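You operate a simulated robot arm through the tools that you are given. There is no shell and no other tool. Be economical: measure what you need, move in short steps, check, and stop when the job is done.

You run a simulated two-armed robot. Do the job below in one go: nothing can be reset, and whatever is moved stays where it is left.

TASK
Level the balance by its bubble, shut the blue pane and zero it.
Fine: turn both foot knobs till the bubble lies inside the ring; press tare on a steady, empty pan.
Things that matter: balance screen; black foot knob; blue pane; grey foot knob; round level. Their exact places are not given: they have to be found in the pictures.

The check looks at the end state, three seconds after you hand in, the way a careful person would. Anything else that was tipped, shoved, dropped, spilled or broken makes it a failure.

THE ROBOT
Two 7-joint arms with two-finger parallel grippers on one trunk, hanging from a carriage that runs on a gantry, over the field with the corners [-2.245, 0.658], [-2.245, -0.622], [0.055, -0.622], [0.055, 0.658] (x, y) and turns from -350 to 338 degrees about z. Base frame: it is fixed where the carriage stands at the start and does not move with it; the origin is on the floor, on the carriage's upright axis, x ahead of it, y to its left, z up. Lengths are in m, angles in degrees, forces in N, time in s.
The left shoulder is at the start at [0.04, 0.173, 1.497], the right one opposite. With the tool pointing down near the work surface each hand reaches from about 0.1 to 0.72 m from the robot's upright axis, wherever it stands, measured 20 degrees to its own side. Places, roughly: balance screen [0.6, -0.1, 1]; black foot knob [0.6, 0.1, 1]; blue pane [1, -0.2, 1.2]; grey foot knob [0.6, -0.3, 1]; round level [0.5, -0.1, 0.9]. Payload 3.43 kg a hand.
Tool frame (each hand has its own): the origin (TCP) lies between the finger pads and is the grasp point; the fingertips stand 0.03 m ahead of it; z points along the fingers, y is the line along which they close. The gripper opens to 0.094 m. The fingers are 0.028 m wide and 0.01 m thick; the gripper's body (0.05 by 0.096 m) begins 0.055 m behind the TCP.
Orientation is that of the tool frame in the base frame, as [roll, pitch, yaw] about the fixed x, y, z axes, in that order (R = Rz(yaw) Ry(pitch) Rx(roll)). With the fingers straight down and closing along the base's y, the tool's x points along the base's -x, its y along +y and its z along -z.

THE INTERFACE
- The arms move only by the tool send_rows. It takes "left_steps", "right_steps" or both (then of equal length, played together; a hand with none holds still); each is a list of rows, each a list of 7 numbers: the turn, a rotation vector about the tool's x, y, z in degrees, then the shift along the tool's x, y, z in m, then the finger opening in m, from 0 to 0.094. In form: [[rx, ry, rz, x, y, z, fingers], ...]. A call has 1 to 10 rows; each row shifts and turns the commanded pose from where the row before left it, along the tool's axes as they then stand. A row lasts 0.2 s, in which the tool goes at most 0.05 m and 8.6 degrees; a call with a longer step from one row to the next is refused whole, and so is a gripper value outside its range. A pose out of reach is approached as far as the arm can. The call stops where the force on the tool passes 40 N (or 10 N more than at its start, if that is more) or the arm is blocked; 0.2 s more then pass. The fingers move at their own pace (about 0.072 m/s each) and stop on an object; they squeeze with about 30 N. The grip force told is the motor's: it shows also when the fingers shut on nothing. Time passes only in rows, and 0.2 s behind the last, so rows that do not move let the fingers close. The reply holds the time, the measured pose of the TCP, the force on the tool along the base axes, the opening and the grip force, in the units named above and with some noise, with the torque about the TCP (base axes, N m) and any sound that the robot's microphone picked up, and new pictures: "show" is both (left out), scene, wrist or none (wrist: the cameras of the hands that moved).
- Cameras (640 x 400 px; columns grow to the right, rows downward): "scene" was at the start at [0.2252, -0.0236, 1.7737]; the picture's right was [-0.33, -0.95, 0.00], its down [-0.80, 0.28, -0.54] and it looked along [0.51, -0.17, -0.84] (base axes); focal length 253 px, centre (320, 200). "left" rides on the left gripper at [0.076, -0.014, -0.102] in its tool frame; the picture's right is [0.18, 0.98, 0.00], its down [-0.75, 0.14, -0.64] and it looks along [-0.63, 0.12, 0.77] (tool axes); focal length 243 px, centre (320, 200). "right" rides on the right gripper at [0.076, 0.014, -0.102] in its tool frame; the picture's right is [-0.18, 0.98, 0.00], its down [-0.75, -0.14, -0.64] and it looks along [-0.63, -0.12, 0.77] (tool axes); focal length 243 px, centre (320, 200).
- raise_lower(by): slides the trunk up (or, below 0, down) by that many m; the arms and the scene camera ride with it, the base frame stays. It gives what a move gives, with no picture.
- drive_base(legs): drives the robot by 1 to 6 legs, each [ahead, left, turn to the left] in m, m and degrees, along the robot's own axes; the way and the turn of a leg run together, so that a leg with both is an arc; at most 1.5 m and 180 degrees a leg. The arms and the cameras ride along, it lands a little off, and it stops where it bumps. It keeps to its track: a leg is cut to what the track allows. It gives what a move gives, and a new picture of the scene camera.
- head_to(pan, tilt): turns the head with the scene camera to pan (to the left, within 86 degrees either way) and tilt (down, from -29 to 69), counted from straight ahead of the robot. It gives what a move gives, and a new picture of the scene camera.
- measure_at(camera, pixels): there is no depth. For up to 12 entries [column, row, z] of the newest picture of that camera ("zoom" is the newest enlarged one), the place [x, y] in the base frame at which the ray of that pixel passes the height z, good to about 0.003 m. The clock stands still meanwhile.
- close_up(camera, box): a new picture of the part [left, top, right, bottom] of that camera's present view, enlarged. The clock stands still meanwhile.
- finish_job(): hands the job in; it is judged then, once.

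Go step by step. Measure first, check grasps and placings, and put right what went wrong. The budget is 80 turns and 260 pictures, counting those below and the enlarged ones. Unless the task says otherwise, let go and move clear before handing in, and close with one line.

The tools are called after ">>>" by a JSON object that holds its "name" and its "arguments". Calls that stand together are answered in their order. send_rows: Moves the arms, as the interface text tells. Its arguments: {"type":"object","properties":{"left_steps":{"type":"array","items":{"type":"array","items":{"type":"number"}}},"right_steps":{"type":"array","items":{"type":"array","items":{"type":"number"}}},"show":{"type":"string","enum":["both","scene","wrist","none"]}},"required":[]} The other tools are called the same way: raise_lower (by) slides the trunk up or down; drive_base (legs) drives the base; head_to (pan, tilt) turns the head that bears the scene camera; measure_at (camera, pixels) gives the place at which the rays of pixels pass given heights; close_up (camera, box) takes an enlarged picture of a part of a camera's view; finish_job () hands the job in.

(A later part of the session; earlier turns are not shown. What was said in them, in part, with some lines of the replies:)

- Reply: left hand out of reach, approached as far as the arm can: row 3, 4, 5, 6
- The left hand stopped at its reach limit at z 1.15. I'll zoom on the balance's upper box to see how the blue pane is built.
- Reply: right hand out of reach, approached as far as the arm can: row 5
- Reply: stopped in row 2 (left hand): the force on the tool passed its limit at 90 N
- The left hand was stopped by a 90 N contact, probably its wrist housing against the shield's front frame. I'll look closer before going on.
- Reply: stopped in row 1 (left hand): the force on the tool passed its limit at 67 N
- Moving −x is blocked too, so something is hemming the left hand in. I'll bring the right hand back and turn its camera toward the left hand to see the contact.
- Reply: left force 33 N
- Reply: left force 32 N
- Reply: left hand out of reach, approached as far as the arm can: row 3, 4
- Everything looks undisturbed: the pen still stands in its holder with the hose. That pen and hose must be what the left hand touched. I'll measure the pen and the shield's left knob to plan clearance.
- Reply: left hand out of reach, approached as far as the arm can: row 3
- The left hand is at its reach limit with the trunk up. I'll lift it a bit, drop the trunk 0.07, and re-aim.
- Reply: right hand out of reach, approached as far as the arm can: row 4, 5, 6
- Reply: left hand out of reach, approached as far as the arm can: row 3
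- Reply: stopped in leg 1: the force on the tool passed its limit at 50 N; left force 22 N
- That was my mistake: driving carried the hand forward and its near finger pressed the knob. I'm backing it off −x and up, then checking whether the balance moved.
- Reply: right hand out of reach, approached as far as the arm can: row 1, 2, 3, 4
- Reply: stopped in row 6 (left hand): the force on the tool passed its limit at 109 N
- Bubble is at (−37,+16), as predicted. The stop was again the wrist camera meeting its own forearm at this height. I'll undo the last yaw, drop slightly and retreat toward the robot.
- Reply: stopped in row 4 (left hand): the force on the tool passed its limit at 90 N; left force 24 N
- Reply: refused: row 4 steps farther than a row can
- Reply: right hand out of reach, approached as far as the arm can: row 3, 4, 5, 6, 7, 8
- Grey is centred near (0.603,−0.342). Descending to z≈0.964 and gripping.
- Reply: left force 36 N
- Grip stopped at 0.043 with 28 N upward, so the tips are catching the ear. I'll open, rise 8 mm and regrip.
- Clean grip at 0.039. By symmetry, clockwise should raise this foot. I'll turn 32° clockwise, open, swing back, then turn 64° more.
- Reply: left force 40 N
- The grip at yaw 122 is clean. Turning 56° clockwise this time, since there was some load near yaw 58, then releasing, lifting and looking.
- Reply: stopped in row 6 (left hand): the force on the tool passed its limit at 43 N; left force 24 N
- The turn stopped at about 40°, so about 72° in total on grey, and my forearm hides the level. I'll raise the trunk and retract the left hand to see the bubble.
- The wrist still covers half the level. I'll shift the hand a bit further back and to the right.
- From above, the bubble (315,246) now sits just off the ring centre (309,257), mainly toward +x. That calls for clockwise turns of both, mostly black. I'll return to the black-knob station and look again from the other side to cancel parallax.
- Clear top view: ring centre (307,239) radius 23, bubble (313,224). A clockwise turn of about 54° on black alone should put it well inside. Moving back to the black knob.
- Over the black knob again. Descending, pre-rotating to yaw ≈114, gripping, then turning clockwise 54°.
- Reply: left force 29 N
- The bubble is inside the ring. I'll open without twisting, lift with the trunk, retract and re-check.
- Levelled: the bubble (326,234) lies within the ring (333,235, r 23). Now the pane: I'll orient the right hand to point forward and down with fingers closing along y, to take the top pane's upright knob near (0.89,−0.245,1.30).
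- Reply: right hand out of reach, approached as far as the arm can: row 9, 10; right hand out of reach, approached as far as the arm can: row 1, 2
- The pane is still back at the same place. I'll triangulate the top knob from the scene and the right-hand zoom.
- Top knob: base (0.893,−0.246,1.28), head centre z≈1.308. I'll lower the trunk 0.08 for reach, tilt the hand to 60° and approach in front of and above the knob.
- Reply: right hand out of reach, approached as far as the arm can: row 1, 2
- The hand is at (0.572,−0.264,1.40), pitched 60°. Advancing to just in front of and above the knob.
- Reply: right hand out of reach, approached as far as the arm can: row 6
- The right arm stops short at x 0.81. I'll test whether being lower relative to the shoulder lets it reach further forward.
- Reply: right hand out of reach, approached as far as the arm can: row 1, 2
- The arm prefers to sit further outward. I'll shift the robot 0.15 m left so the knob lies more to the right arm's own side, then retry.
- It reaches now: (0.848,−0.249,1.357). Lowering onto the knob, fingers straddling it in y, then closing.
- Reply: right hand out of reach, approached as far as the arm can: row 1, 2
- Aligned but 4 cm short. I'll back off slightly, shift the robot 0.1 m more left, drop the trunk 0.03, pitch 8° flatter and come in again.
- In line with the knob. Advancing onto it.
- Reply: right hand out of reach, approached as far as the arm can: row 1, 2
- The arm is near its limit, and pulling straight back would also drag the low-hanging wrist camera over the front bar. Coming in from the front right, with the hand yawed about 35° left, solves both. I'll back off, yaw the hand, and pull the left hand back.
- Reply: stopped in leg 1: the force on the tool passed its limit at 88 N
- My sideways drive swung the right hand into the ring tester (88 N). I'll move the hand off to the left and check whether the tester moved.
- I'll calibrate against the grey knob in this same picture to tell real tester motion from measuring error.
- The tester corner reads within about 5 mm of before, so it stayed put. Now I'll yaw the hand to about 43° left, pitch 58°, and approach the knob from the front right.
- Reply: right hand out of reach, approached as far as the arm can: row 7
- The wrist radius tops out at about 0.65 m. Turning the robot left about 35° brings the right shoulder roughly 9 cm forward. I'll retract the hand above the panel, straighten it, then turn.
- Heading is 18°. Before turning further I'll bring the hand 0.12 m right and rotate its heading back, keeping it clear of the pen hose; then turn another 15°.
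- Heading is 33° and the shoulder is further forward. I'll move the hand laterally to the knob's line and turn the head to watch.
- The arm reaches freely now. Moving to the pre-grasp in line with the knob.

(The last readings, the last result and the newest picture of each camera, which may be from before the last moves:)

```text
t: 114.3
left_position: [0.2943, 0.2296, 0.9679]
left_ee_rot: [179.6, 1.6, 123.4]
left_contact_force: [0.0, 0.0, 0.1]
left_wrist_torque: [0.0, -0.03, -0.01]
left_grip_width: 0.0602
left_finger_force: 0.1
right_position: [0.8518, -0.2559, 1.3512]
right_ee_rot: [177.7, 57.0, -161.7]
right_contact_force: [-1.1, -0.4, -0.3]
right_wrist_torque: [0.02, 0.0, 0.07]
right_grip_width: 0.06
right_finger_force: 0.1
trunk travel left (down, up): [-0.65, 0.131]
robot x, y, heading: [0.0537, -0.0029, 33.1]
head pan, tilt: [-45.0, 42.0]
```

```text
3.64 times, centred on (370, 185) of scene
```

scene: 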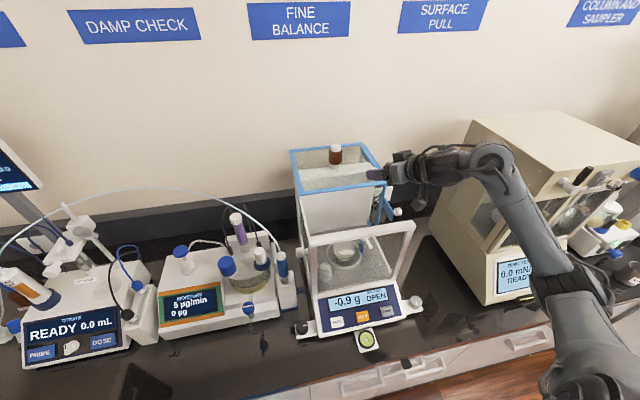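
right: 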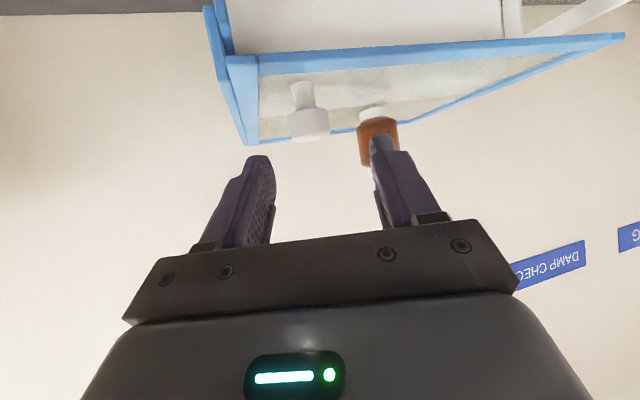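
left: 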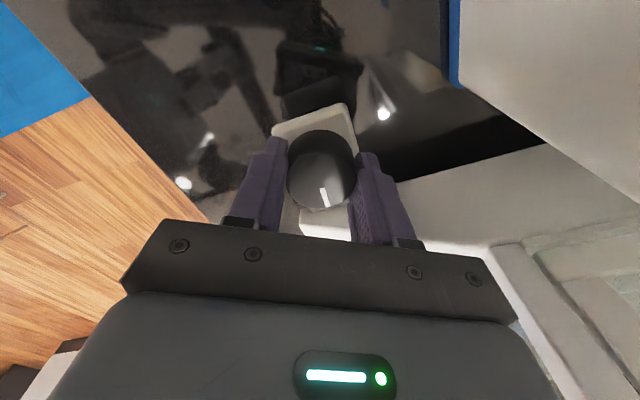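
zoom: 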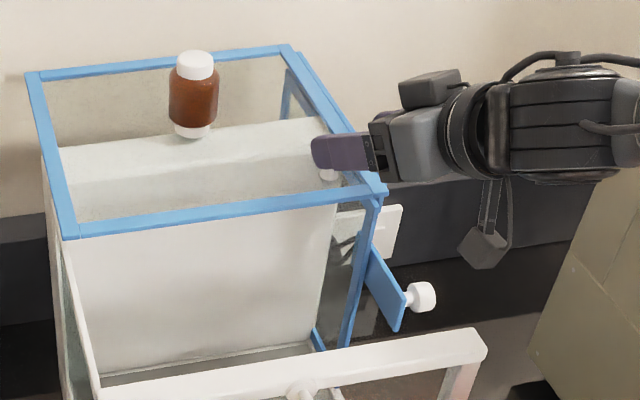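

The knob is just left of centre between the fingers. I'll steepen the hand to 45°, which lifts the wrist camera above the frame, descend, and close on the knob.

>>> {"name": "send_rows", "arguments": {"right_steps": [[0, 6, 0, 0, 0, 0, 0.06], [0, 6, 0, 0, 0, 0, 0.06], [0, 0, 0, 0, -0.0017, 0.0258, 0.06], [0, 0, 0, 0, -0.0017, 0.0258, 0.06]], "show": "wrist"}}

>>> {"name": "close_up", "arguments": {"camera": "right", "box": [200, 60, 440, 240]}}

>>> {"name": "close_up", "arguments": {"camera": "scene", "box": [290, 130, 450, 240]}}

```text
t: 115.3
left_position: [0.2929, 0.229, 0.9696]
left_ee_rot: [179.6, 1.5, 123.4]
left_contact_force: [-0.6, 0.5, 0.1]
left_wrist_torque: [0.05, -0.01, 0.0]
left_grip_width: 0.0599
left_finger_force: 0.1
right_position: [0.8856, -0.2469, 1.3154]
right_ee_rot: [178.3, 45.1, -161.1]
right_contact_force: [-1.7, 0.3, 4.5]
right_wrist_torque: [-0.09, -0.03, -0.11]
right_grip_width: 0.0596
right_finger_force: 0.0
trunk travel left (down, up): [-0.65, 0.131]
robot x, y, heading: [0.0483, 0.0001, 32.8]
head pan, tilt: [-45.0, 42.0]
```

right: 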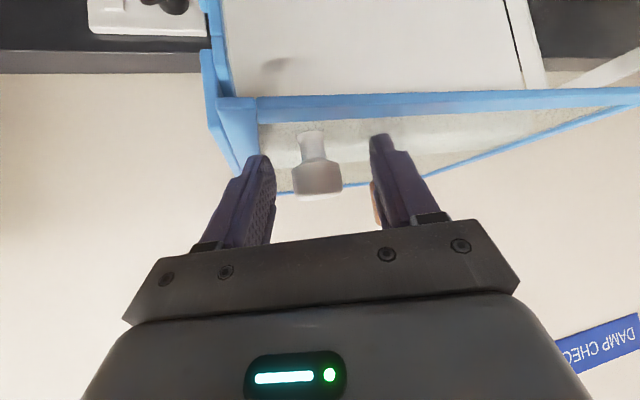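

```text
2.22 times, centred on (320, 150) of right
```

zoom: 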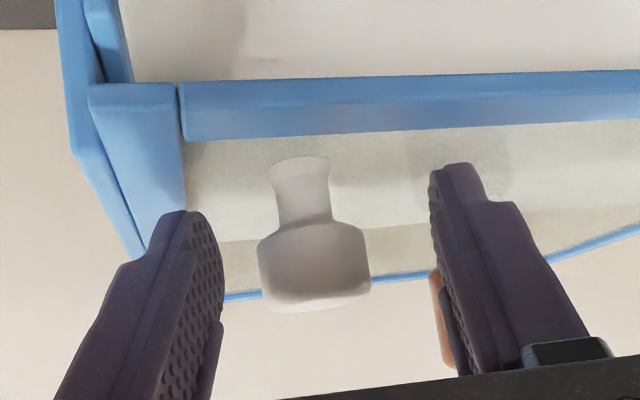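

```text
3.64 times, centred on (370, 185) of scene
```

zoom: 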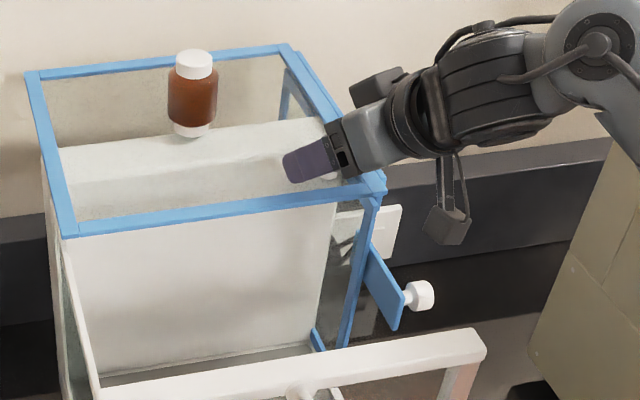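

The knob head is squarely between the fingers. Closing.

>>> {"name": "send_rows", "arguments": {"right_steps": [[0, 0, 0, 0, -0.002, -0.002, 0.04], [0, 0, 0, 0, 0, 0, 0.01], [0, 0, 0, 0, 0, 0, 0.01], [0, 0, 0, 0, 0, 0, 0.01]], "show": "wrist"}}

>>> {"name": "close_up", "arguments": {"camera": "right", "box": [200, 60, 440, 240]}}

```text
t: 116.3
left_position: [0.2934, 0.2283, 0.9679]
left_ee_rot: [179.7, 1.6, 123.3]
left_contact_force: [0.3, -0.6, -0.1]
left_wrist_torque: [-0.01, 0.02, -0.01]
left_grip_width: 0.0599
left_finger_force: 0.1
right_position: [0.8847, -0.2495, 1.3151]
right_ee_rot: [178.1, 45.0, -161.0]
right_contact_force: [2.2, -3.9, 0.0]
right_wrist_torque: [-0.82, -0.43, 0.01]
right_grip_width: 0.0276
right_finger_force: 44.7
trunk travel left (down, up): [-0.65, 0.131]
robot x, y, heading: [0.0532, 0.001, 32.8]
head pan, tilt: [-45.0, 42.0]
```

right: 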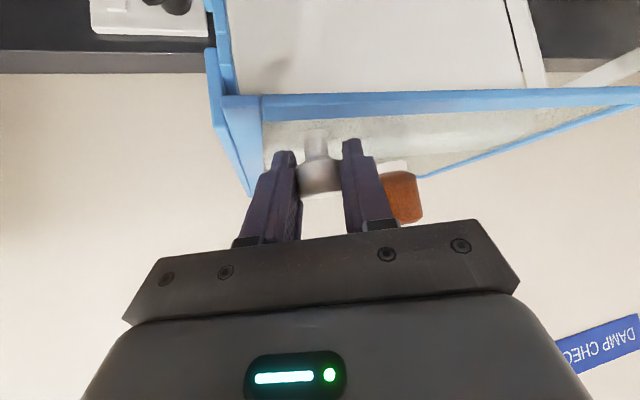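

```text
2.22 times, centred on (320, 150) of right
```

zoom: 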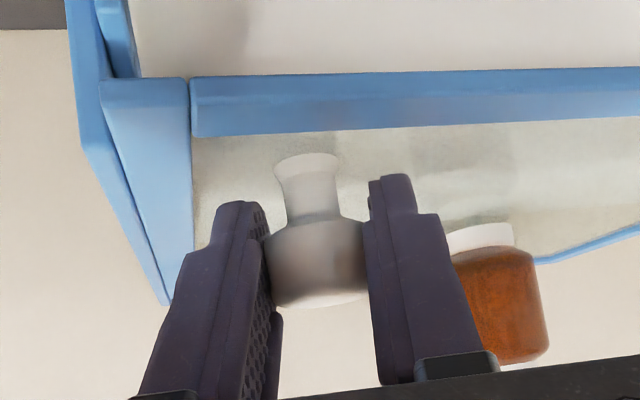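

Firm grip on the knob. I'll pull gently toward −x, 8 mm per row so the bottle stays put, and watch the force and whether the pane moves.

>>> {"name": "send_rows", "arguments": {"right_steps": [[0, 0, 0, 0.002, 0.001, -0.002, 0.01], [0, 0, 0, 0.0035, 0.0017, -0.0035, 0.01], [0, 0, 0, 0.005, 0.0024, -0.005, 0.01], [0, 0, 0, 0.005, 0.0024, -0.005, 0.01], [0, 0, 0, 0.0035, 0.0017, -0.0035, 0.01], [0, 0, 0, 0.002, 0.001, -0.002, 0.01]], "show": "both"}}

>>> {"name": "close_up", "arguments": {"camera": "scene", "box": [290, 130, 450, 240]}}

```text
t: 117.7
left_position: [0.2936, 0.2288, 0.9679]
left_ee_rot: [179.7, 1.7, 123.5]
left_contact_force: [-0.4, 0.6, 0.0]
left_wrist_torque: [0.02, -0.04, 0.0]
left_grip_width: 0.0601
left_finger_force: 0.1
right_position: [0.8556, -0.2498, 1.3165]
right_ee_rot: [178.2, 45.0, -161.0]
right_contact_force: [-0.3, 0.0, 0.8]
right_wrist_torque: [-1.25, 0.54, 0.12]
right_grip_width: 0.0276
right_finger_force: 45.2
trunk travel left (down, up): [-0.65, 0.131]
robot x, y, heading: [0.0536, -0.0004, 33.0]
head pan, tilt: [-45.0, 42.0]
```

scene: 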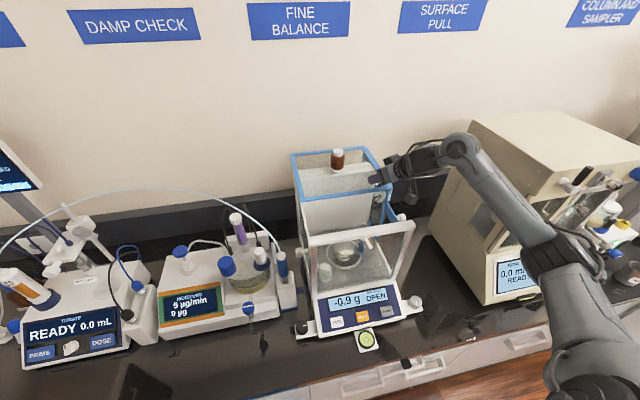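
right: 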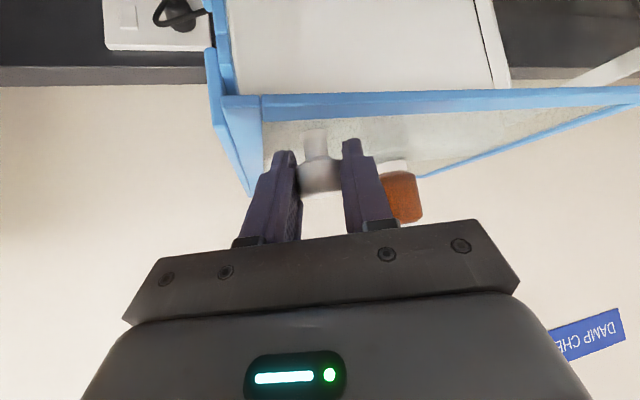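

```text
3.64 times, centred on (370, 185) of scene
```

zoom: 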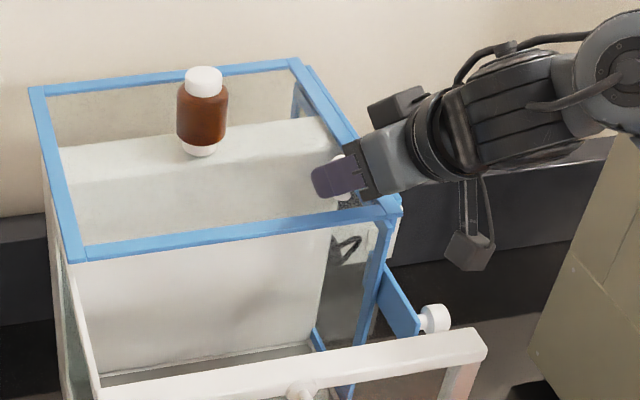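

The whole L-pane slid 3 cm, the side panel with it, and the bottle rides upright. Continuing smoothly.

>>> {"name": "send_rows", "arguments": {"right_steps": [[0, 0, 0, 0.002, 0.001, -0.002, 0.01], [0, 0, 0, 0.0035, 0.0017, -0.0035, 0.01], [0, 0, 0, 0.0055, 0.0026, -0.0055, 0.01], [0, 0, 0, 0.006, 0.0029, -0.006, 0.01], [0, 0, 0, 0.006, 0.0029, -0.006, 0.01], [0, 0, 0, 0.006, 0.0029, -0.006, 0.01], [0, 0, 0, 0.006, 0.0029, -0.006, 0.01], [0, 0, 0, 0.0055, 0.0026, -0.0055, 0.01], [0, 0, 0, 0.0035, 0.0017, -0.0035, 0.01], [0, 0, 0, 0.002, 0.001, -0.002, 0.01]], "show": "both"}}

>>> {"name": "close_up", "arguments": {"camera": "scene", "box": [290, 130, 450, 270]}}

```text
t: 119.9
left_position: [0.2937, 0.2308, 0.9701]
left_ee_rot: [179.6, 1.5, 123.4]
left_contact_force: [-0.3, -0.3, 0.6]
left_wrist_torque: [0.02, 0.01, -0.01]
left_grip_width: 0.06
left_finger_force: 0.1
right_position: [0.7862, -0.2487, 1.3155]
right_ee_rot: [178.1, 45.0, -161.0]
right_contact_force: [1.5, 14.2, 1.5]
right_wrist_torque: [-0.92, 0.47, 0.14]
right_grip_width: 0.0277
right_finger_force: 44.9
trunk travel left (down, up): [-0.65, 0.131]
robot x, y, heading: [0.0536, -0.0038, 33.2]
head pan, tilt: [-45.0, 42.0]
```

scene: 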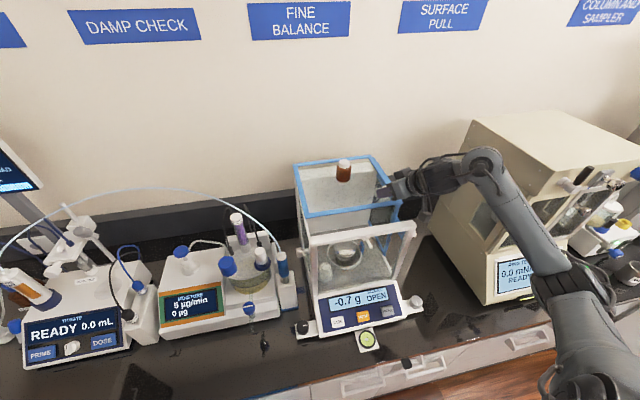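
right: 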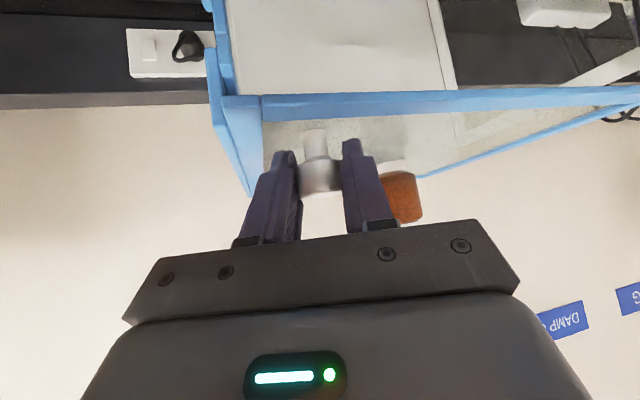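

```text
2.86 times, centred on (370, 200) of scene
```

zoom: 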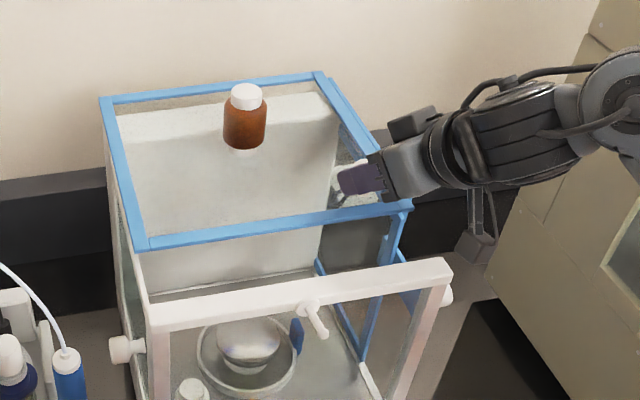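

Good: bottle upright, the pane's front edge is now at about x 0.76, with a 14 N side load that I'll relieve. Continuing about 6 cm.

>>> {"name": "send_rows", "arguments": {"right_steps": [[0, 0, 0, 0.002, 0.003, -0.002, 0.01], [0, 0, 0, 0.0035, 0.0027, -0.0035, 0.01], [0, 0, 0, 0.0055, 0.0026, -0.0055, 0.01], [0, 0, 0, 0.006, 0.0029, -0.006, 0.01], [0, 0, 0, 0.006, 0.0029, -0.006, 0.01], [0, 0, 0, 0.006, 0.0029, -0.006, 0.01], [0, 0, 0, 0.0055, 0.0026, -0.0055, 0.01], [0, 0, 0, 0.0035, 0.0017, -0.0035, 0.01], [0, 0, 0, 0.002, 0.001, -0.002, 0.01]], "show": "scene"}}

>>> {"name": "close_up", "arguments": {"camera": "scene", "box": [290, 130, 450, 270]}}

```text
t: 121.9
left_position: [0.2927, 0.2313, 0.9681]
left_ee_rot: [179.7, 1.6, 123.4]
left_contact_force: [0.2, -0.6, -0.1]
left_wrist_torque: [0.02, -0.01, 0.02]
left_grip_width: 0.0599
left_finger_force: 0.0
right_position: [0.7249, -0.2486, 1.3155]
right_ee_rot: [178.2, 45.0, -161.1]
right_contact_force: [1.3, 2.7, -7.4]
right_wrist_torque: [-0.98, -0.2, 0.1]
right_grip_width: 0.0276
right_finger_force: 45.0
trunk travel left (down, up): [-0.65, 0.131]
robot x, y, heading: [0.0529, -0.0026, 32.8]
head pan, tilt: [-45.0, 42.0]
```

scene: 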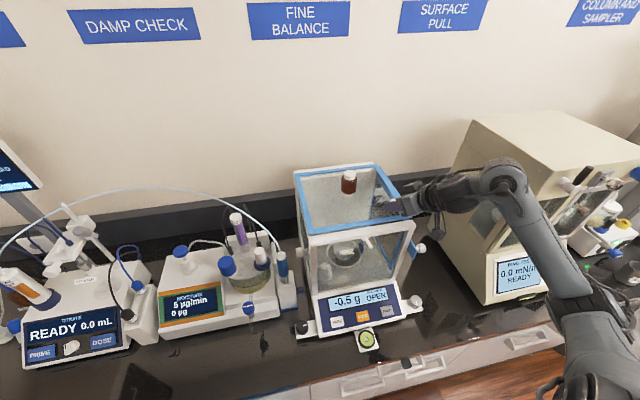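

```text
2.86 times, centred on (370, 200) of scene
5 turns are left
```

zoom: 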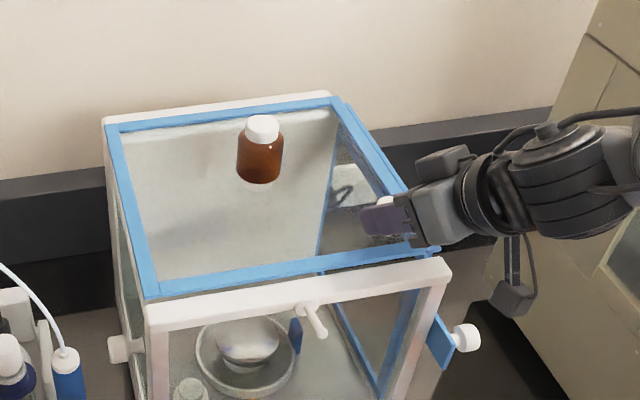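

The pane's blue front edge is almost at the white frame, and the bottle is still upright. With few turns left, I'll pull the rest until it seats, release, lift, steepen the hand with fingers shut, and swing it in front of the panel.

>>> {"name": "send_rows", "arguments": {"right_steps": [[0, 0, 0, 0.002, 0.001, -0.002, 0.01], [0, 0, 0, 0.003, 0.0015, -0.003, 0.01], [0, 0, 0, 0.003, 0.0015, -0.003, 0.01], [0, 0, 0, 0.003, 0.0015, -0.003, 0.01], [0, 0, 0, 0.003, 0.0015, -0.003, 0.01], [0, 0, 0, 0.002, 0.001, -0.002, 0.01], [0, 0, 0, 0.002, 0.001, -0.002, 0.01]], "show": "scene"}}

>>> {"name": "close_up", "arguments": {"camera": "scene", "box": [290, 150, 450, 350]}}

>>> {"name": "measure_at", "arguments": {"camera": "scene", "pixels": [[337, 322, 0.94], [337, 322, 0.96], [363, 317, 0.95], [388, 312, 0.95]]}}

>>> {"name": "send_rows", "arguments": {"right_steps": [[0, 0, 0, 0, 0, 0, 0.05], [0, 0, 0, 0, 0, 0, 0.05], [0, 0, 0, -0.02, 0, -0.02, 0.05], [0, 0, 0, -0.03, 0, -0.03, 0.05], [0, 0, 0, -0.03, 0, -0.03, 0.05], [0, 0, 0, -0.01, 0, -0.01, 0.05]], "show": "scene"}}

>>> {"name": "send_rows", "arguments": {"right_steps": [[0, 7.5, 0, 0, 0, 0, 0.0], [0, 7.5, 0, 0, 0, 0, 0.0], [0, 7.5, 0, 0, 0, 0, 0.0], [0, 7.5, 0, 0, 0, 0, 0.0]], "show": "none"}}

>>> {"name": "send_rows", "arguments": {"right_steps": [[0, 0, 0, 0.0176, 0.035, -0.0047, 0.0], [0, 0, 0, 0.0176, 0.035, -0.0047, 0.0], [0, 0, 0, 0.0176, 0.035, -0.0047, 0.0], [0, 0, 0, 0.0176, 0.035, -0.0047, 0.0], [0, 0, 0, 0.0176, 0.035, -0.0047, 0.0], [0, 0, 0, 0.0176, 0.035, -0.0047, 0.0], [0, 0, 0, 0.0176, 0.035, -0.0047, 0.0]], "show": "both"}}

>>> {"name": "close_up", "arguments": {"camera": "scene", "box": [280, 150, 440, 360]}}

```text
t: 123.5
left_position: [0.2948, 0.2283, 0.9687]
left_ee_rot: [179.6, 1.5, 123.3]
left_contact_force: [0.5, -0.3, -0.2]
left_wrist_torque: [0.01, -0.01, -0.04]
left_grip_width: 0.06
left_finger_force: 0.1
right_position: [0.6994, -0.2508, 1.3197]
right_ee_rot: [178.2, 45.3, -161.3]
right_contact_force: [12.4, -3.3, -2.2]
right_wrist_torque: [-0.39, -0.75, -0.1]
right_grip_width: 0.0276
right_finger_force: 39.5
trunk travel left (down, up): [-0.65, 0.131]
robot x, y, heading: [0.0509, -0.0006, 32.9]
head pan, tilt: [-45.0, 42.0]
```

scene: 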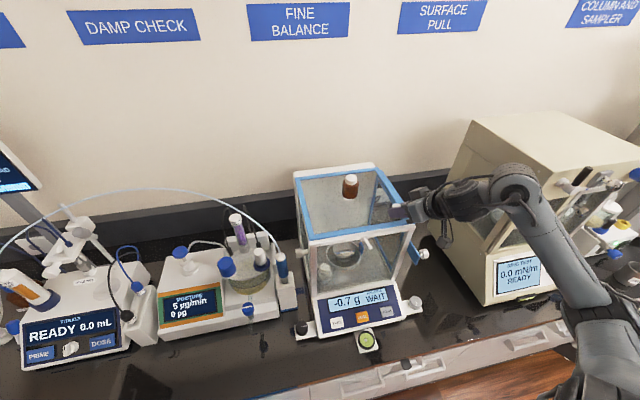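

```text
2.00 times, centred on (370, 250) of scene
```

zoom: 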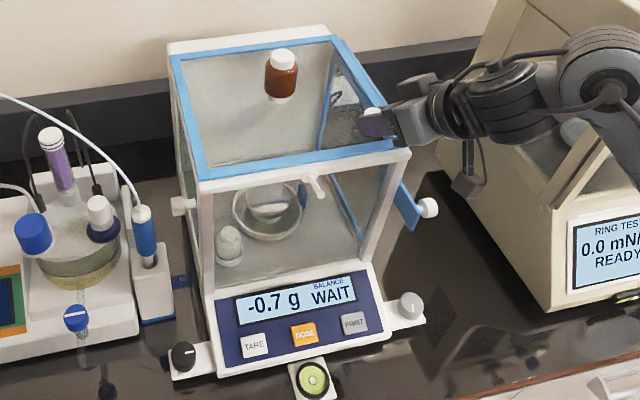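

```text
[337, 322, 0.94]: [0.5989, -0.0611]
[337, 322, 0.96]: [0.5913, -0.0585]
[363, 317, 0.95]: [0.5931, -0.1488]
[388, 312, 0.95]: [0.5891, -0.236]
```

```text
t: 124.9
left_position: [0.2932, 0.2294, 0.9685]
left_ee_rot: [179.7, 1.6, 123.3]
left_contact_force: [-0.4, 0.0, 0.6]
left_wrist_torque: [0.04, 0.01, -0.01]
left_grip_width: 0.06
left_finger_force: 0.0
right_position: [0.6986, -0.2515, 1.4431]
right_ee_rot: [178.1, 44.9, -161.0]
right_contact_force: [-0.3, -0.7, -0.1]
right_wrist_torque: [-0.01, -0.03, -0.01]
right_grip_width: 0.05
right_finger_force: 0.1
trunk travel left (down, up): [-0.65, 0.131]
robot x, y, heading: [0.0498, -0.0032, 32.9]
head pan, tilt: [-45.0, 42.0]
```

scene: 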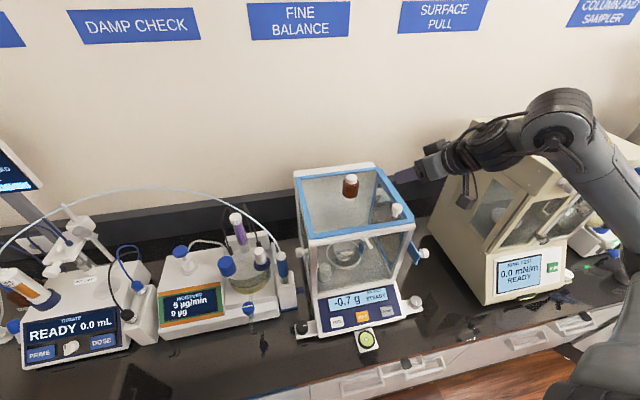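

```text
t: 125.9
left_position: [0.2938, 0.2286, 0.9675]
left_ee_rot: [179.7, 1.7, 123.3]
left_contact_force: [-0.3, 0.2, 1.1]
left_wrist_torque: [0.01, -0.01, 0.0]
left_grip_width: 0.0599
left_finger_force: 0.1
right_position: [0.6944, -0.2439, 1.443]
right_ee_rot: [179.4, 42.9, -157.8]
right_contact_force: [0.5, -0.3, -0.1]
right_wrist_torque: [0.02, -0.03, 0.02]
right_grip_width: 0.0
right_finger_force: 29.9
right hand out of reach, approached as far as the arm can: row 1, 2, 3, 4
trunk travel left (down, up): [-0.65, 0.131]
robot x, y, heading: [0.0501, -0.001, 32.9]
head pan, tilt: [-45.0, 42.0]
```

```text
t: 127.5
left_position: [0.2943, 0.2293, 0.9683]
left_ee_rot: [179.7, 1.6, 123.4]
left_contact_force: [0.7, 0.3, 0.5]
left_wrist_torque: [0.01, -0.02, 0.0]
left_grip_width: 0.0602
left_finger_force: 0.1
right_position: [0.6027, -0.1685, 1.3969]
right_ee_rot: [178.5, 43.2, -157.7]
right_contact_force: [0.2, -0.3, 0.4]
right_wrist_torque: [0.0, -0.02, -0.01]
right_grip_width: 0.0
right_finger_force: 30.5
right hand out of reach, approached as far as the arm can: row 2, 3, 4, 5, 6, 7
trunk travel left (down, up): [-0.65, 0.131]
robot x, y, heading: [0.0498, -0.0019, 33.0]
head pan, tilt: [-45.0, 42.0]
```

scene: 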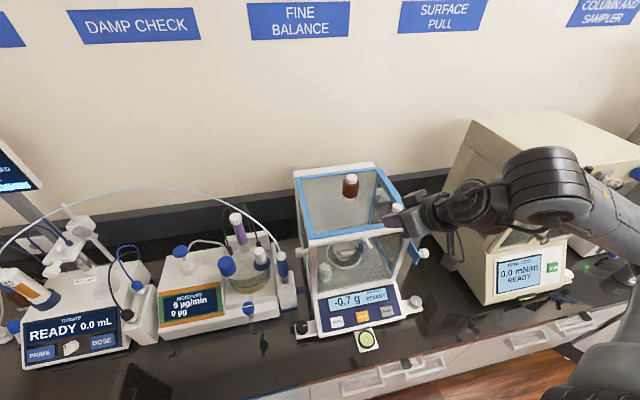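
right: 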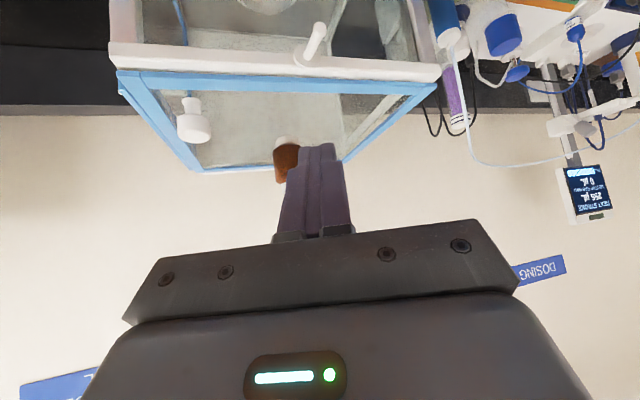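

```text
1.90 times, centred on (360, 255) of scene
4 turns are left
```

zoom: 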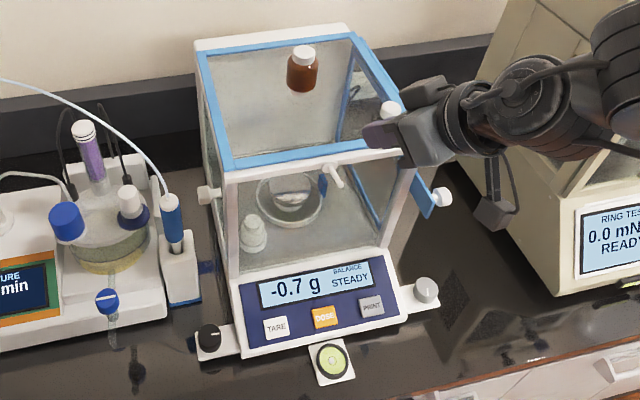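

The pane is shut and the screen says "-0.7 g STEADY", with the bottle upright and the bubble in its ring. TARE is at about (0.592,−0.057,0.957). I'll bring the shut fingertips down in front of the panel to hover over TARE.

>>> {"name": "send_rows", "arguments": {"right_steps": [[0, 0, 0, 0.026, 0.0275, -0.004, 0.0], [0, 0, 0, 0.026, 0.0275, -0.004, 0.0], [0, 0, 0, 0.026, 0.0275, -0.004, 0.0], [0, 0, 0, 0.026, 0.0275, -0.004, 0.0]], "show": "none"}}

>>> {"name": "send_rows", "arguments": {"right_steps": [[0, 0, 0, 0.0277, 0.0048, 0.0375, 0.0], [0, 0, 0, 0.0277, 0.0048, 0.0375, 0.0], [0, 0, 0, 0.0277, 0.0048, 0.0375, 0.0], [0, 0, 0, 0.0277, 0.0048, 0.0375, 0.0], [0, 0, 0, 0.0277, 0.0048, 0.0375, 0.0], [0, 0, 0, 0.0277, 0.0048, 0.0375, 0.0]], "show": "both"}}

>>> {"name": "close_up", "arguments": {"camera": "scene", "box": [280, 220, 440, 360]}}

>>> {"name": "close_up", "arguments": {"camera": "right", "box": [160, 0, 480, 240]}}

>>> {"name": "measure_at", "arguments": {"camera": "scene", "pixels": [[338, 322, 0.955]]}}

```text
t: 128.5
left_position: [0.2939, 0.2291, 0.9682]
left_ee_rot: [179.8, 1.6, 123.5]
left_contact_force: [-0.7, 0.4, -0.3]
left_wrist_torque: [-0.02, -0.01, 0.0]
left_grip_width: 0.06
left_finger_force: 0.0
right_position: [0.6032, -0.1697, 1.3981]
right_ee_rot: [178.6, 43.3, -157.7]
right_contact_force: [-0.7, -0.5, -0.1]
right_wrist_torque: [0.04, 0.01, -0.01]
right_grip_width: 0.0002
right_finger_force: 30.7
right hand out of reach, approached as far as the arm can: row 1, 2, 3, 4
trunk travel left (down, up): [-0.65, 0.131]
robot x, y, heading: [0.05, -0.0002, 32.8]
head pan, tilt: [-45.0, 42.0]
```

```text
t: 129.2
left_position: [0.2919, 0.2286, 0.9693]
left_ee_rot: [179.7, 1.6, 123.3]
left_contact_force: [-0.2, 0.8, 0.2]
left_wrist_torque: [-0.01, -0.01, -0.05]
left_grip_width: 0.0602
left_finger_force: 0.0
right_position: [0.6089, -0.1521, 1.298]
right_ee_rot: [179.7, 43.9, -157.4]
right_contact_force: [-18.6, -13.7, 10.2]
right_wrist_torque: [-0.18, 0.15, -0.13]
right_grip_width: 0.0
right_finger_force: 30.2
trunk travel left (down, up): [-0.65, 0.131]
robot x, y, heading: [0.0446, 0.0021, 32.8]
head pan, tilt: [-45.0, 42.0]
stopped in row 3 (right hand): the force on the tool passed its limit at 150 N (the readings are from after the stop); the commanded pose is now the measured one
```

scene: 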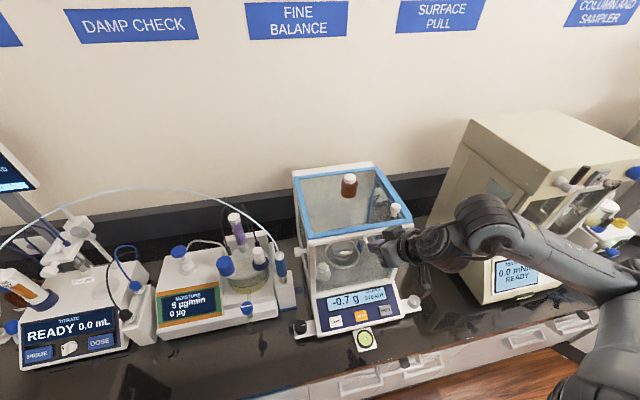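
right: 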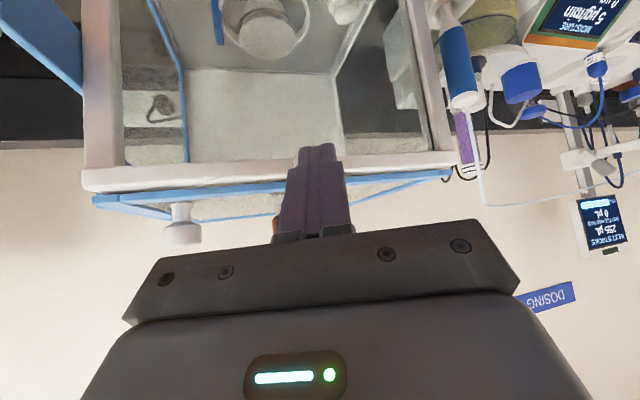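

```text
2.86 times, centred on (360, 290) of scene
```

zoom: 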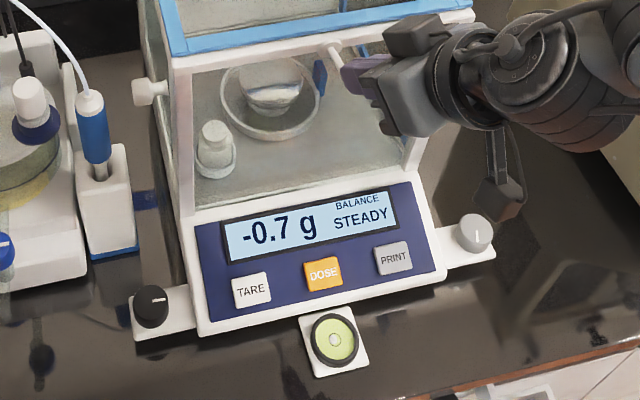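

```text
1.67 times, centred on (320, 120) of right
```

zoom: 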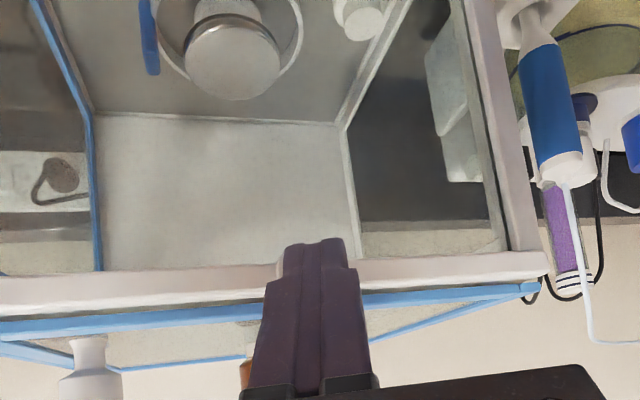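

```text
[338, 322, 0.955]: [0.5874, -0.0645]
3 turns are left
```

The fingers met the front bar because the arm couldn't retract in this stance. Still, the screen reads STEADY, the bubble is in the ring and the bottle stands. I'll back the whole robot straight off, lower by the trunk, and drive forward to hover over TARE.

>>> {"name": "drive_base", "arguments": {"legs": [[-0.126, 0.082, 0]]}}

>>> {"name": "raise_lower", "arguments": {"by": -0.25}}

>>> {"name": "drive_base", "arguments": {"legs": [[0.145, 0.008, 0]]}}

>>> {"name": "send_rows", "arguments": {"right_steps": [[0, 0, 0, 0, 0, 0, 0.0]], "show": "both"}}

>>> {"name": "close_up", "arguments": {"camera": "scene", "box": [240, 180, 480, 390]}}

>>> {"name": "close_up", "arguments": {"camera": "right", "box": [200, 20, 440, 220]}}

>>> {"name": "measure_at", "arguments": {"camera": "right", "pixels": [[320, 60, 0.957], [320, 100, 0.957], [320, 140, 0.957], [280, 100, 0.957], [360, 100, 0.957], [320, 160, 0.957], [400, 100, 0.957], [240, 100, 0.957]]}}

```text
t: 130.6
left_position: [0.1438, 0.2321, 0.969]
left_ee_rot: [179.6, 1.6, 123.3]
left_contact_force: [0.3, 0.1, -0.2]
left_wrist_torque: [0.01, -0.01, -0.02]
left_grip_width: 0.06
left_finger_force: 0.0
right_position: [0.4606, -0.1489, 1.2975]
right_ee_rot: [179.4, 44.1, -157.8]
right_contact_force: [-0.5, 1.0, 0.2]
right_wrist_torque: [0.01, -0.01, 0.03]
right_grip_width: 0.0001
right_finger_force: 30.1
trunk travel left (down, up): [-0.65, 0.131]
robot x, y, heading: [-0.1044, 0.0016, 32.8]
head pan, tilt: [-45.0, 42.0]
```

scene: 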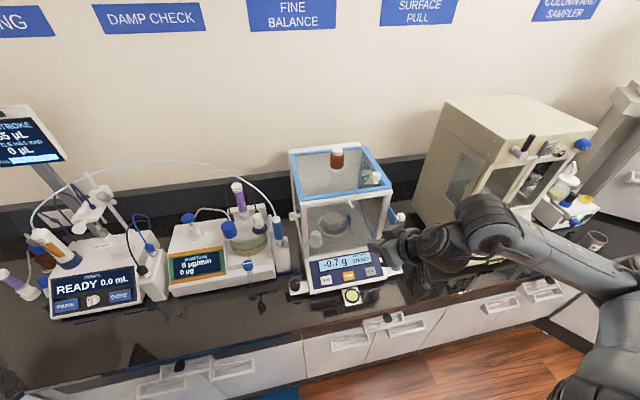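

```text
t: 133.2
left_position: [0.1431, 0.2307, 0.7195]
left_ee_rot: [179.6, 1.6, 123.3]
left_contact_force: [0.5, -0.5, -0.5]
left_wrist_torque: [0.0, -0.02, -0.01]
left_grip_width: 0.06
left_finger_force: 0.1
right_position: [0.4613, -0.1491, 1.0485]
right_ee_rot: [179.4, 44.2, -157.7]
right_contact_force: [0.0, 0.2, 0.2]
right_wrist_torque: [-0.02, -0.01, 0.03]
right_grip_width: 0.0
right_finger_force: 29.7
trunk travel left (down, up): [-0.4, 0.381]
robot x, y, heading: [-0.0985, 0.0004, 32.8]
head pan, tilt: [-45.0, 42.0]
```

```text
t: 134.5
left_position: [0.2619, 0.3176, 0.7188]
left_ee_rot: [179.6, 1.5, 123.4]
left_contact_force: [-0.3, 0.5, -0.6]
left_wrist_torque: [-0.01, 0.03, 0.01]
left_grip_width: 0.0597
left_finger_force: 0.1
right_position: [0.5805, -0.0626, 1.0494]
right_ee_rot: [179.3, 44.2, -157.6]
right_contact_force: [0.1, 0.9, -0.3]
right_wrist_torque: [-0.03, 0.02, 0.0]
right_grip_width: 0.0
right_finger_force: 30.0
trunk travel left (down, up): [-0.4, 0.381]
robot x, y, heading: [0.0218, 0.0871, 32.8]
head pan, tilt: [-45.0, 42.0]
```

scene: 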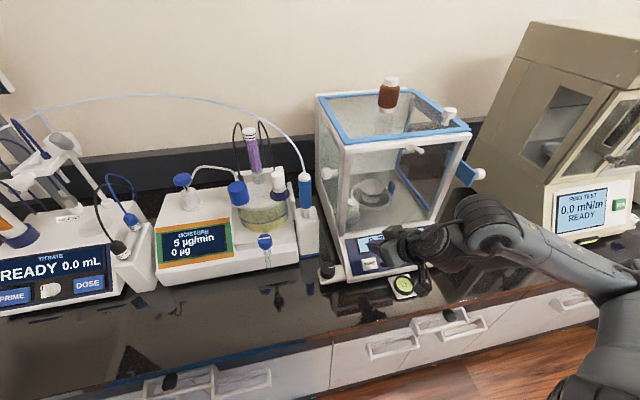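

```text
t: 134.9
left_position: [0.2615, 0.3164, 0.7191]
left_ee_rot: [179.6, 1.6, 123.4]
left_contact_force: [-0.7, -0.1, 0.9]
left_wrist_torque: [0.01, 0.01, 0.01]
left_grip_width: 0.0602
left_finger_force: 0.0
right_position: [0.5793, -0.0628, 1.0491]
right_ee_rot: [179.4, 44.2, -157.7]
right_contact_force: [0.6, -1.1, -0.3]
right_wrist_torque: [0.0, 0.0, -0.01]
right_grip_width: 0.0
right_finger_force: 29.8
trunk travel left (down, up): [-0.4, 0.381]
robot x, y, heading: [0.02, 0.0844, 32.7]
head pan, tilt: [-45.0, 42.0]
```

scene: 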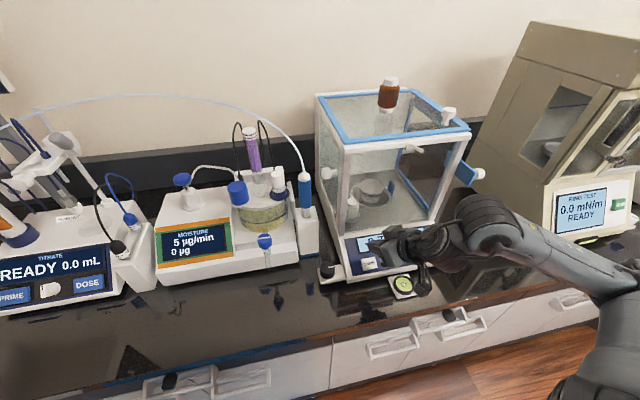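
right: 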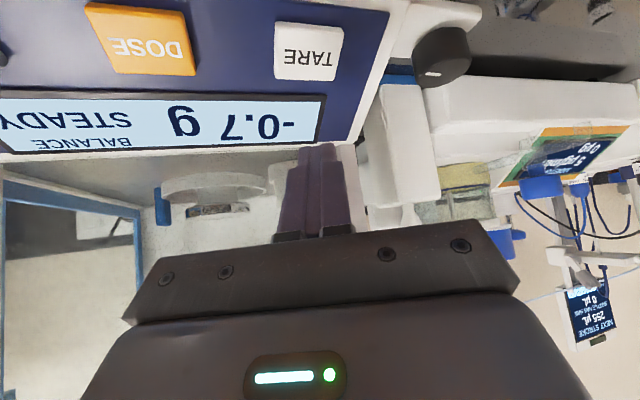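

```text
1.90 times, centred on (360, 285) of scene
```

zoom: 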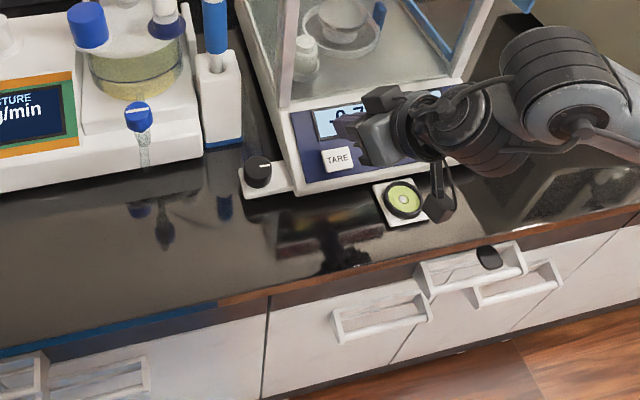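

```text
2.00 times, centred on (320, 120) of right
```

zoom: 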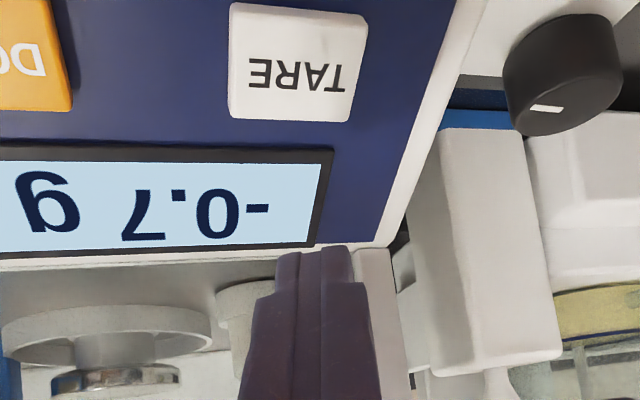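

```text
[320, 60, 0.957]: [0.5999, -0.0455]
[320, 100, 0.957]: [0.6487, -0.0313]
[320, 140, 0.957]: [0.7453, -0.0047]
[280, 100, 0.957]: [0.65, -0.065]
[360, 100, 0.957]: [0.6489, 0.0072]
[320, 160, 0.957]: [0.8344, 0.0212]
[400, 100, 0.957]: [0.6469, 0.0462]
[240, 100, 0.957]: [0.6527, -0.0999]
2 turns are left
```

The fingertips hover right over TARE (right view (308,50) → (0.590,−0.059)). I'll press straight down until contact force, lift, and read the screen.

>>> {"name": "send_rows", "arguments": {"right_steps": [[0, 0, 0, 0.0038, 0, 0.0039, 0.0], [0, 0, 0, 0.0038, 0, 0.0039, 0.0], [0, 0, 0, 0.0038, 0, 0.0039, 0.0], [0, 0, 0, 0.0038, 0, 0.0039, 0.0], [0, 0, 0, 0.0038, 0, 0.0039, 0.0], [0, 0, 0, 0.0038, 0, 0.0039, 0.0], [0, 0, 0, 0.0038, 0, 0.0039, 0.0], [0, 0, 0, 0.0038, 0, 0.0039, 0.0], [0, 0, 0, 0.0038, 0, 0.0039, 0.0]], "show": "none"}}

>>> {"name": "send_rows", "arguments": {"right_steps": [[0, 0, 0, 0.0021, 0, 0.0021, 0.0], [0, 0, 0, 0.0021, 0, 0.0021, 0.0], [0, 0, 0, 0.0021, 0, 0.0021, 0.0], [0, 0, 0, 0.0021, 0, 0.0021, 0.0], [0, 0, 0, 0.0021, 0, 0.0021, 0.0], [0, 0, 0, 0.0021, 0, 0.0021, 0.0], [0, 0, 0, 0.0021, 0, 0.0021, 0.0], [0, 0, 0, 0.0021, 0, 0.0021, 0.0], [0, 0, 0, 0.0021, 0, 0.0021, 0.0]], "show": "wrist"}}

>>> {"name": "send_rows", "arguments": {"right_steps": [[0, 0, 0, -0.008, 0, -0.008, 0.0], [0, 0, 0, -0.014, 0, -0.014, 0.0], [0, 0, 0, -0.014, 0, -0.014, 0.0], [0, 0, 0, -0.007, 0, -0.007, 0.0], [0, 0, 0, 0, 0, 0, 0.0], [0, 0, 0, 0, 0, 0, 0.0], [0, 0, 0, 0, 0, 0, 0.0], [0, 0, 0, 0, 0, 0, 0.0], [0, 0, 0, 0, 0, 0, 0.0], [0, 0, 0, 0, 0, 0, 0.0]], "show": "both"}}

>>> {"name": "close_up", "arguments": {"camera": "right", "box": [0, 0, 440, 220]}}

>>> {"name": "close_up", "arguments": {"camera": "scene", "box": [300, 60, 500, 310]}}

>>> {"name": "close_up", "arguments": {"camera": "scene", "box": [380, 265, 428, 300]}}

```text
t: 136.9
left_position: [0.2605, 0.3169, 0.7191]
left_ee_rot: [179.6, 1.5, 123.4]
left_contact_force: [0.6, -0.1, 0.2]
left_wrist_torque: [0.0, -0.02, 0.0]
left_grip_width: 0.0601
left_finger_force: 0.1
right_position: [0.5782, -0.0627, 1.0001]
right_ee_rot: [179.4, 44.0, -157.6]
right_contact_force: [-0.3, 0.4, -0.1]
right_wrist_torque: [0.02, 0.0, -0.04]
right_grip_width: 0.0
right_finger_force: 29.6
trunk travel left (down, up): [-0.4, 0.381]
robot x, y, heading: [0.0192, 0.0827, 33.0]
head pan, tilt: [-45.0, 42.0]
```

```text
t: 138.0
left_position: [0.2611, 0.3162, 0.7187]
left_ee_rot: [179.7, 1.4, 123.3]
left_contact_force: [0.6, 0.7, 0.2]
left_wrist_torque: [0.01, 0.01, -0.03]
left_grip_width: 0.06
left_finger_force: 0.1
right_position: [0.5809, -0.0632, 0.9919]
right_ee_rot: [179.4, 45.1, -157.8]
right_contact_force: [-7.1, -4.5, 17.2]
right_wrist_torque: [-0.09, -0.01, -0.13]
right_grip_width: 0.0
right_finger_force: 29.9
trunk travel left (down, up): [-0.4, 0.381]
robot x, y, heading: [0.0186, 0.0885, 32.8]
head pan, tilt: [-45.0, 42.0]
heard: click
stopped in row 5 (right hand): the force on the tool passed its limit at 45 N (the readings are from after the stop); the commanded pose is now the measured one
```

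right: 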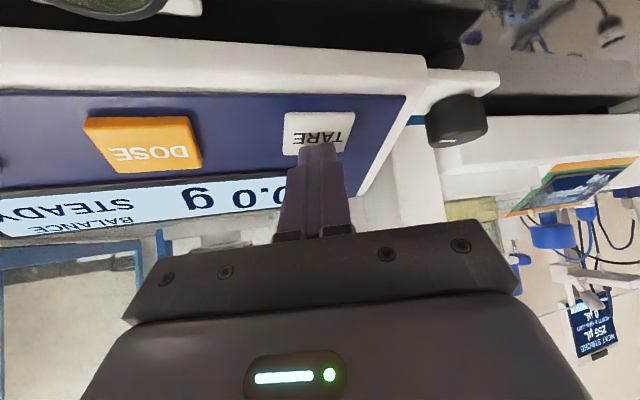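

```text
t: 140.2
left_position: [0.2618, 0.3167, 0.7184]
left_ee_rot: [179.7, 1.5, 123.3]
left_contact_force: [0.6, -0.3, -0.7]
left_wrist_torque: [0.03, 0.01, 0.0]
left_grip_width: 0.06
left_finger_force: 0.1
right_position: [0.5796, -0.0624, 1.0508]
right_ee_rot: [179.4, 44.8, -157.6]
right_contact_force: [-0.2, -0.4, 0.4]
right_wrist_torque: [-0.01, 0.03, 0.02]
right_grip_width: 0.0
right_finger_force: 29.8
trunk travel left (down, up): [-0.4, 0.381]
robot x, y, heading: [0.0163, 0.0853, 32.9]
head pan, tilt: [-45.0, 42.0]
```

scene: 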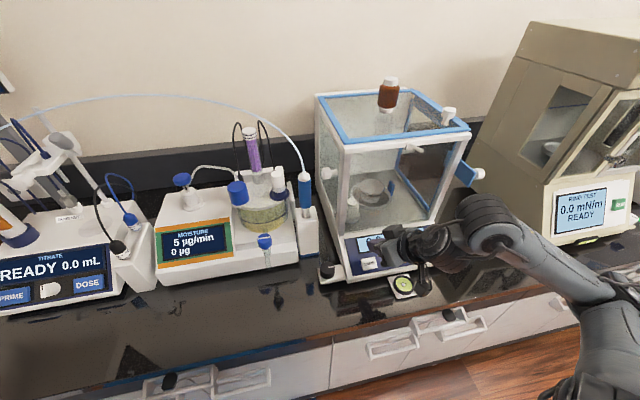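
right: 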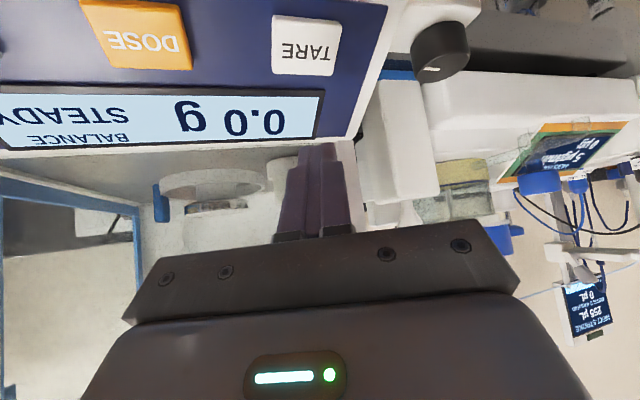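

```text
1.45 times, centred on (220, 110) of right
```

zoom: 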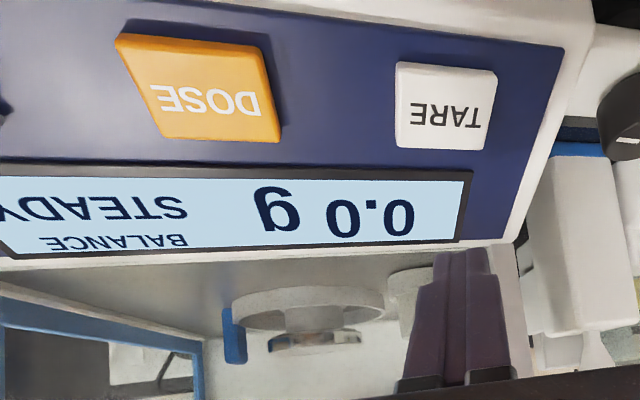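

```text
1.60 times, centred on (400, 185) of scene
```

zoom: 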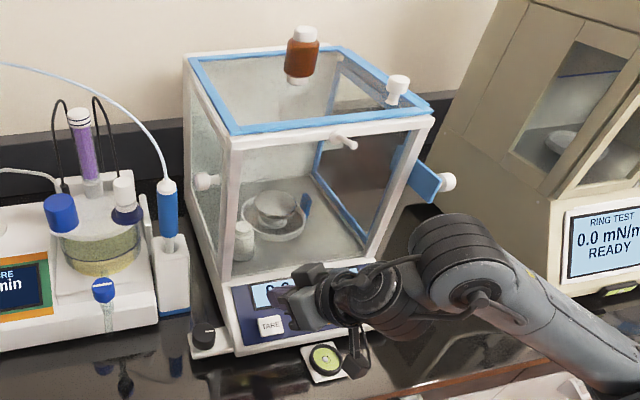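

```text
11.43 times, centred on (404, 282) of scene
1 turns are left
```

zoom: 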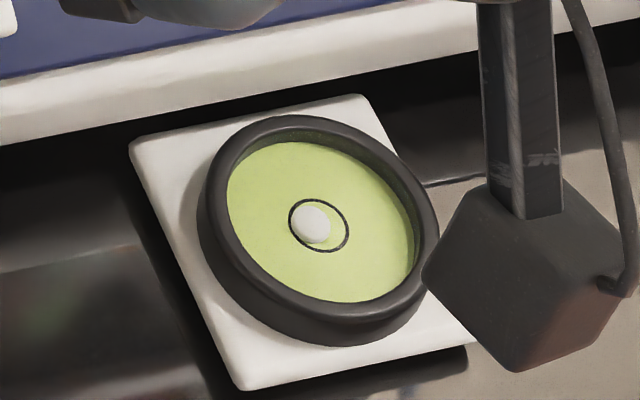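

The button clicked and the screen reads "0.0 g STEADY". The pane is shut, the bubble is inside the ring and the bottle is upright. I'll back the robot straight off and hand in.

>>> {"name": "drive_base", "arguments": {"legs": [[-0.126, 0.082, 0]]}}

>>> {"name": "finish_job", "arguments": {}}

```text
t: 141.6
left_position: [0.1094, 0.315, 0.7182]
left_ee_rot: [179.7, 1.5, 123.2]
left_contact_force: [-0.8, 0.3, 0.2]
left_wrist_torque: [-0.01, -0.02, -0.01]
left_grip_width: 0.0598
left_finger_force: 0.1
right_position: [0.4286, -0.0635, 1.0508]
right_ee_rot: [179.3, 44.9, -157.7]
right_contact_force: [0.4, -0.4, -0.2]
right_wrist_torque: [0.02, -0.03, 0.01]
right_grip_width: 0.0001
right_finger_force: 29.8
trunk travel left (down, up): [-0.4, 0.381]
robot x, y, heading: [-0.1307, 0.0871, 32.5]
head pan, tilt: [-45.0, 42.0]
```

scene: 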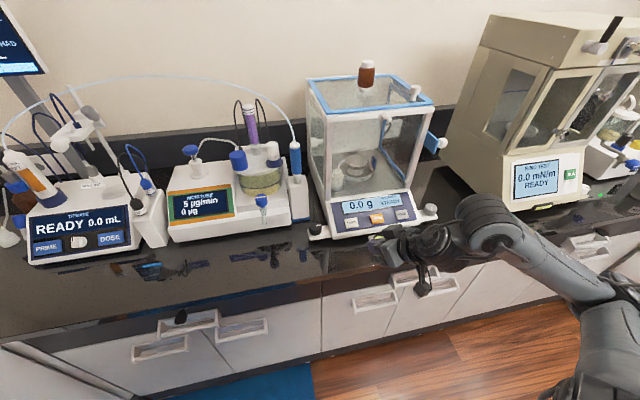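

```text
The job is handed in.
```

The balance is level with the bubble inside the ring, the blue pane is shut with its bottle still upright, and the screen read 0.0 g STEADY when I handed in; along the way the right hand bumped the ring tester (88 N) and the balance's front frame (150 N), and a finger pressed the black knob (50 N), with no visible shift or damage afterwards.
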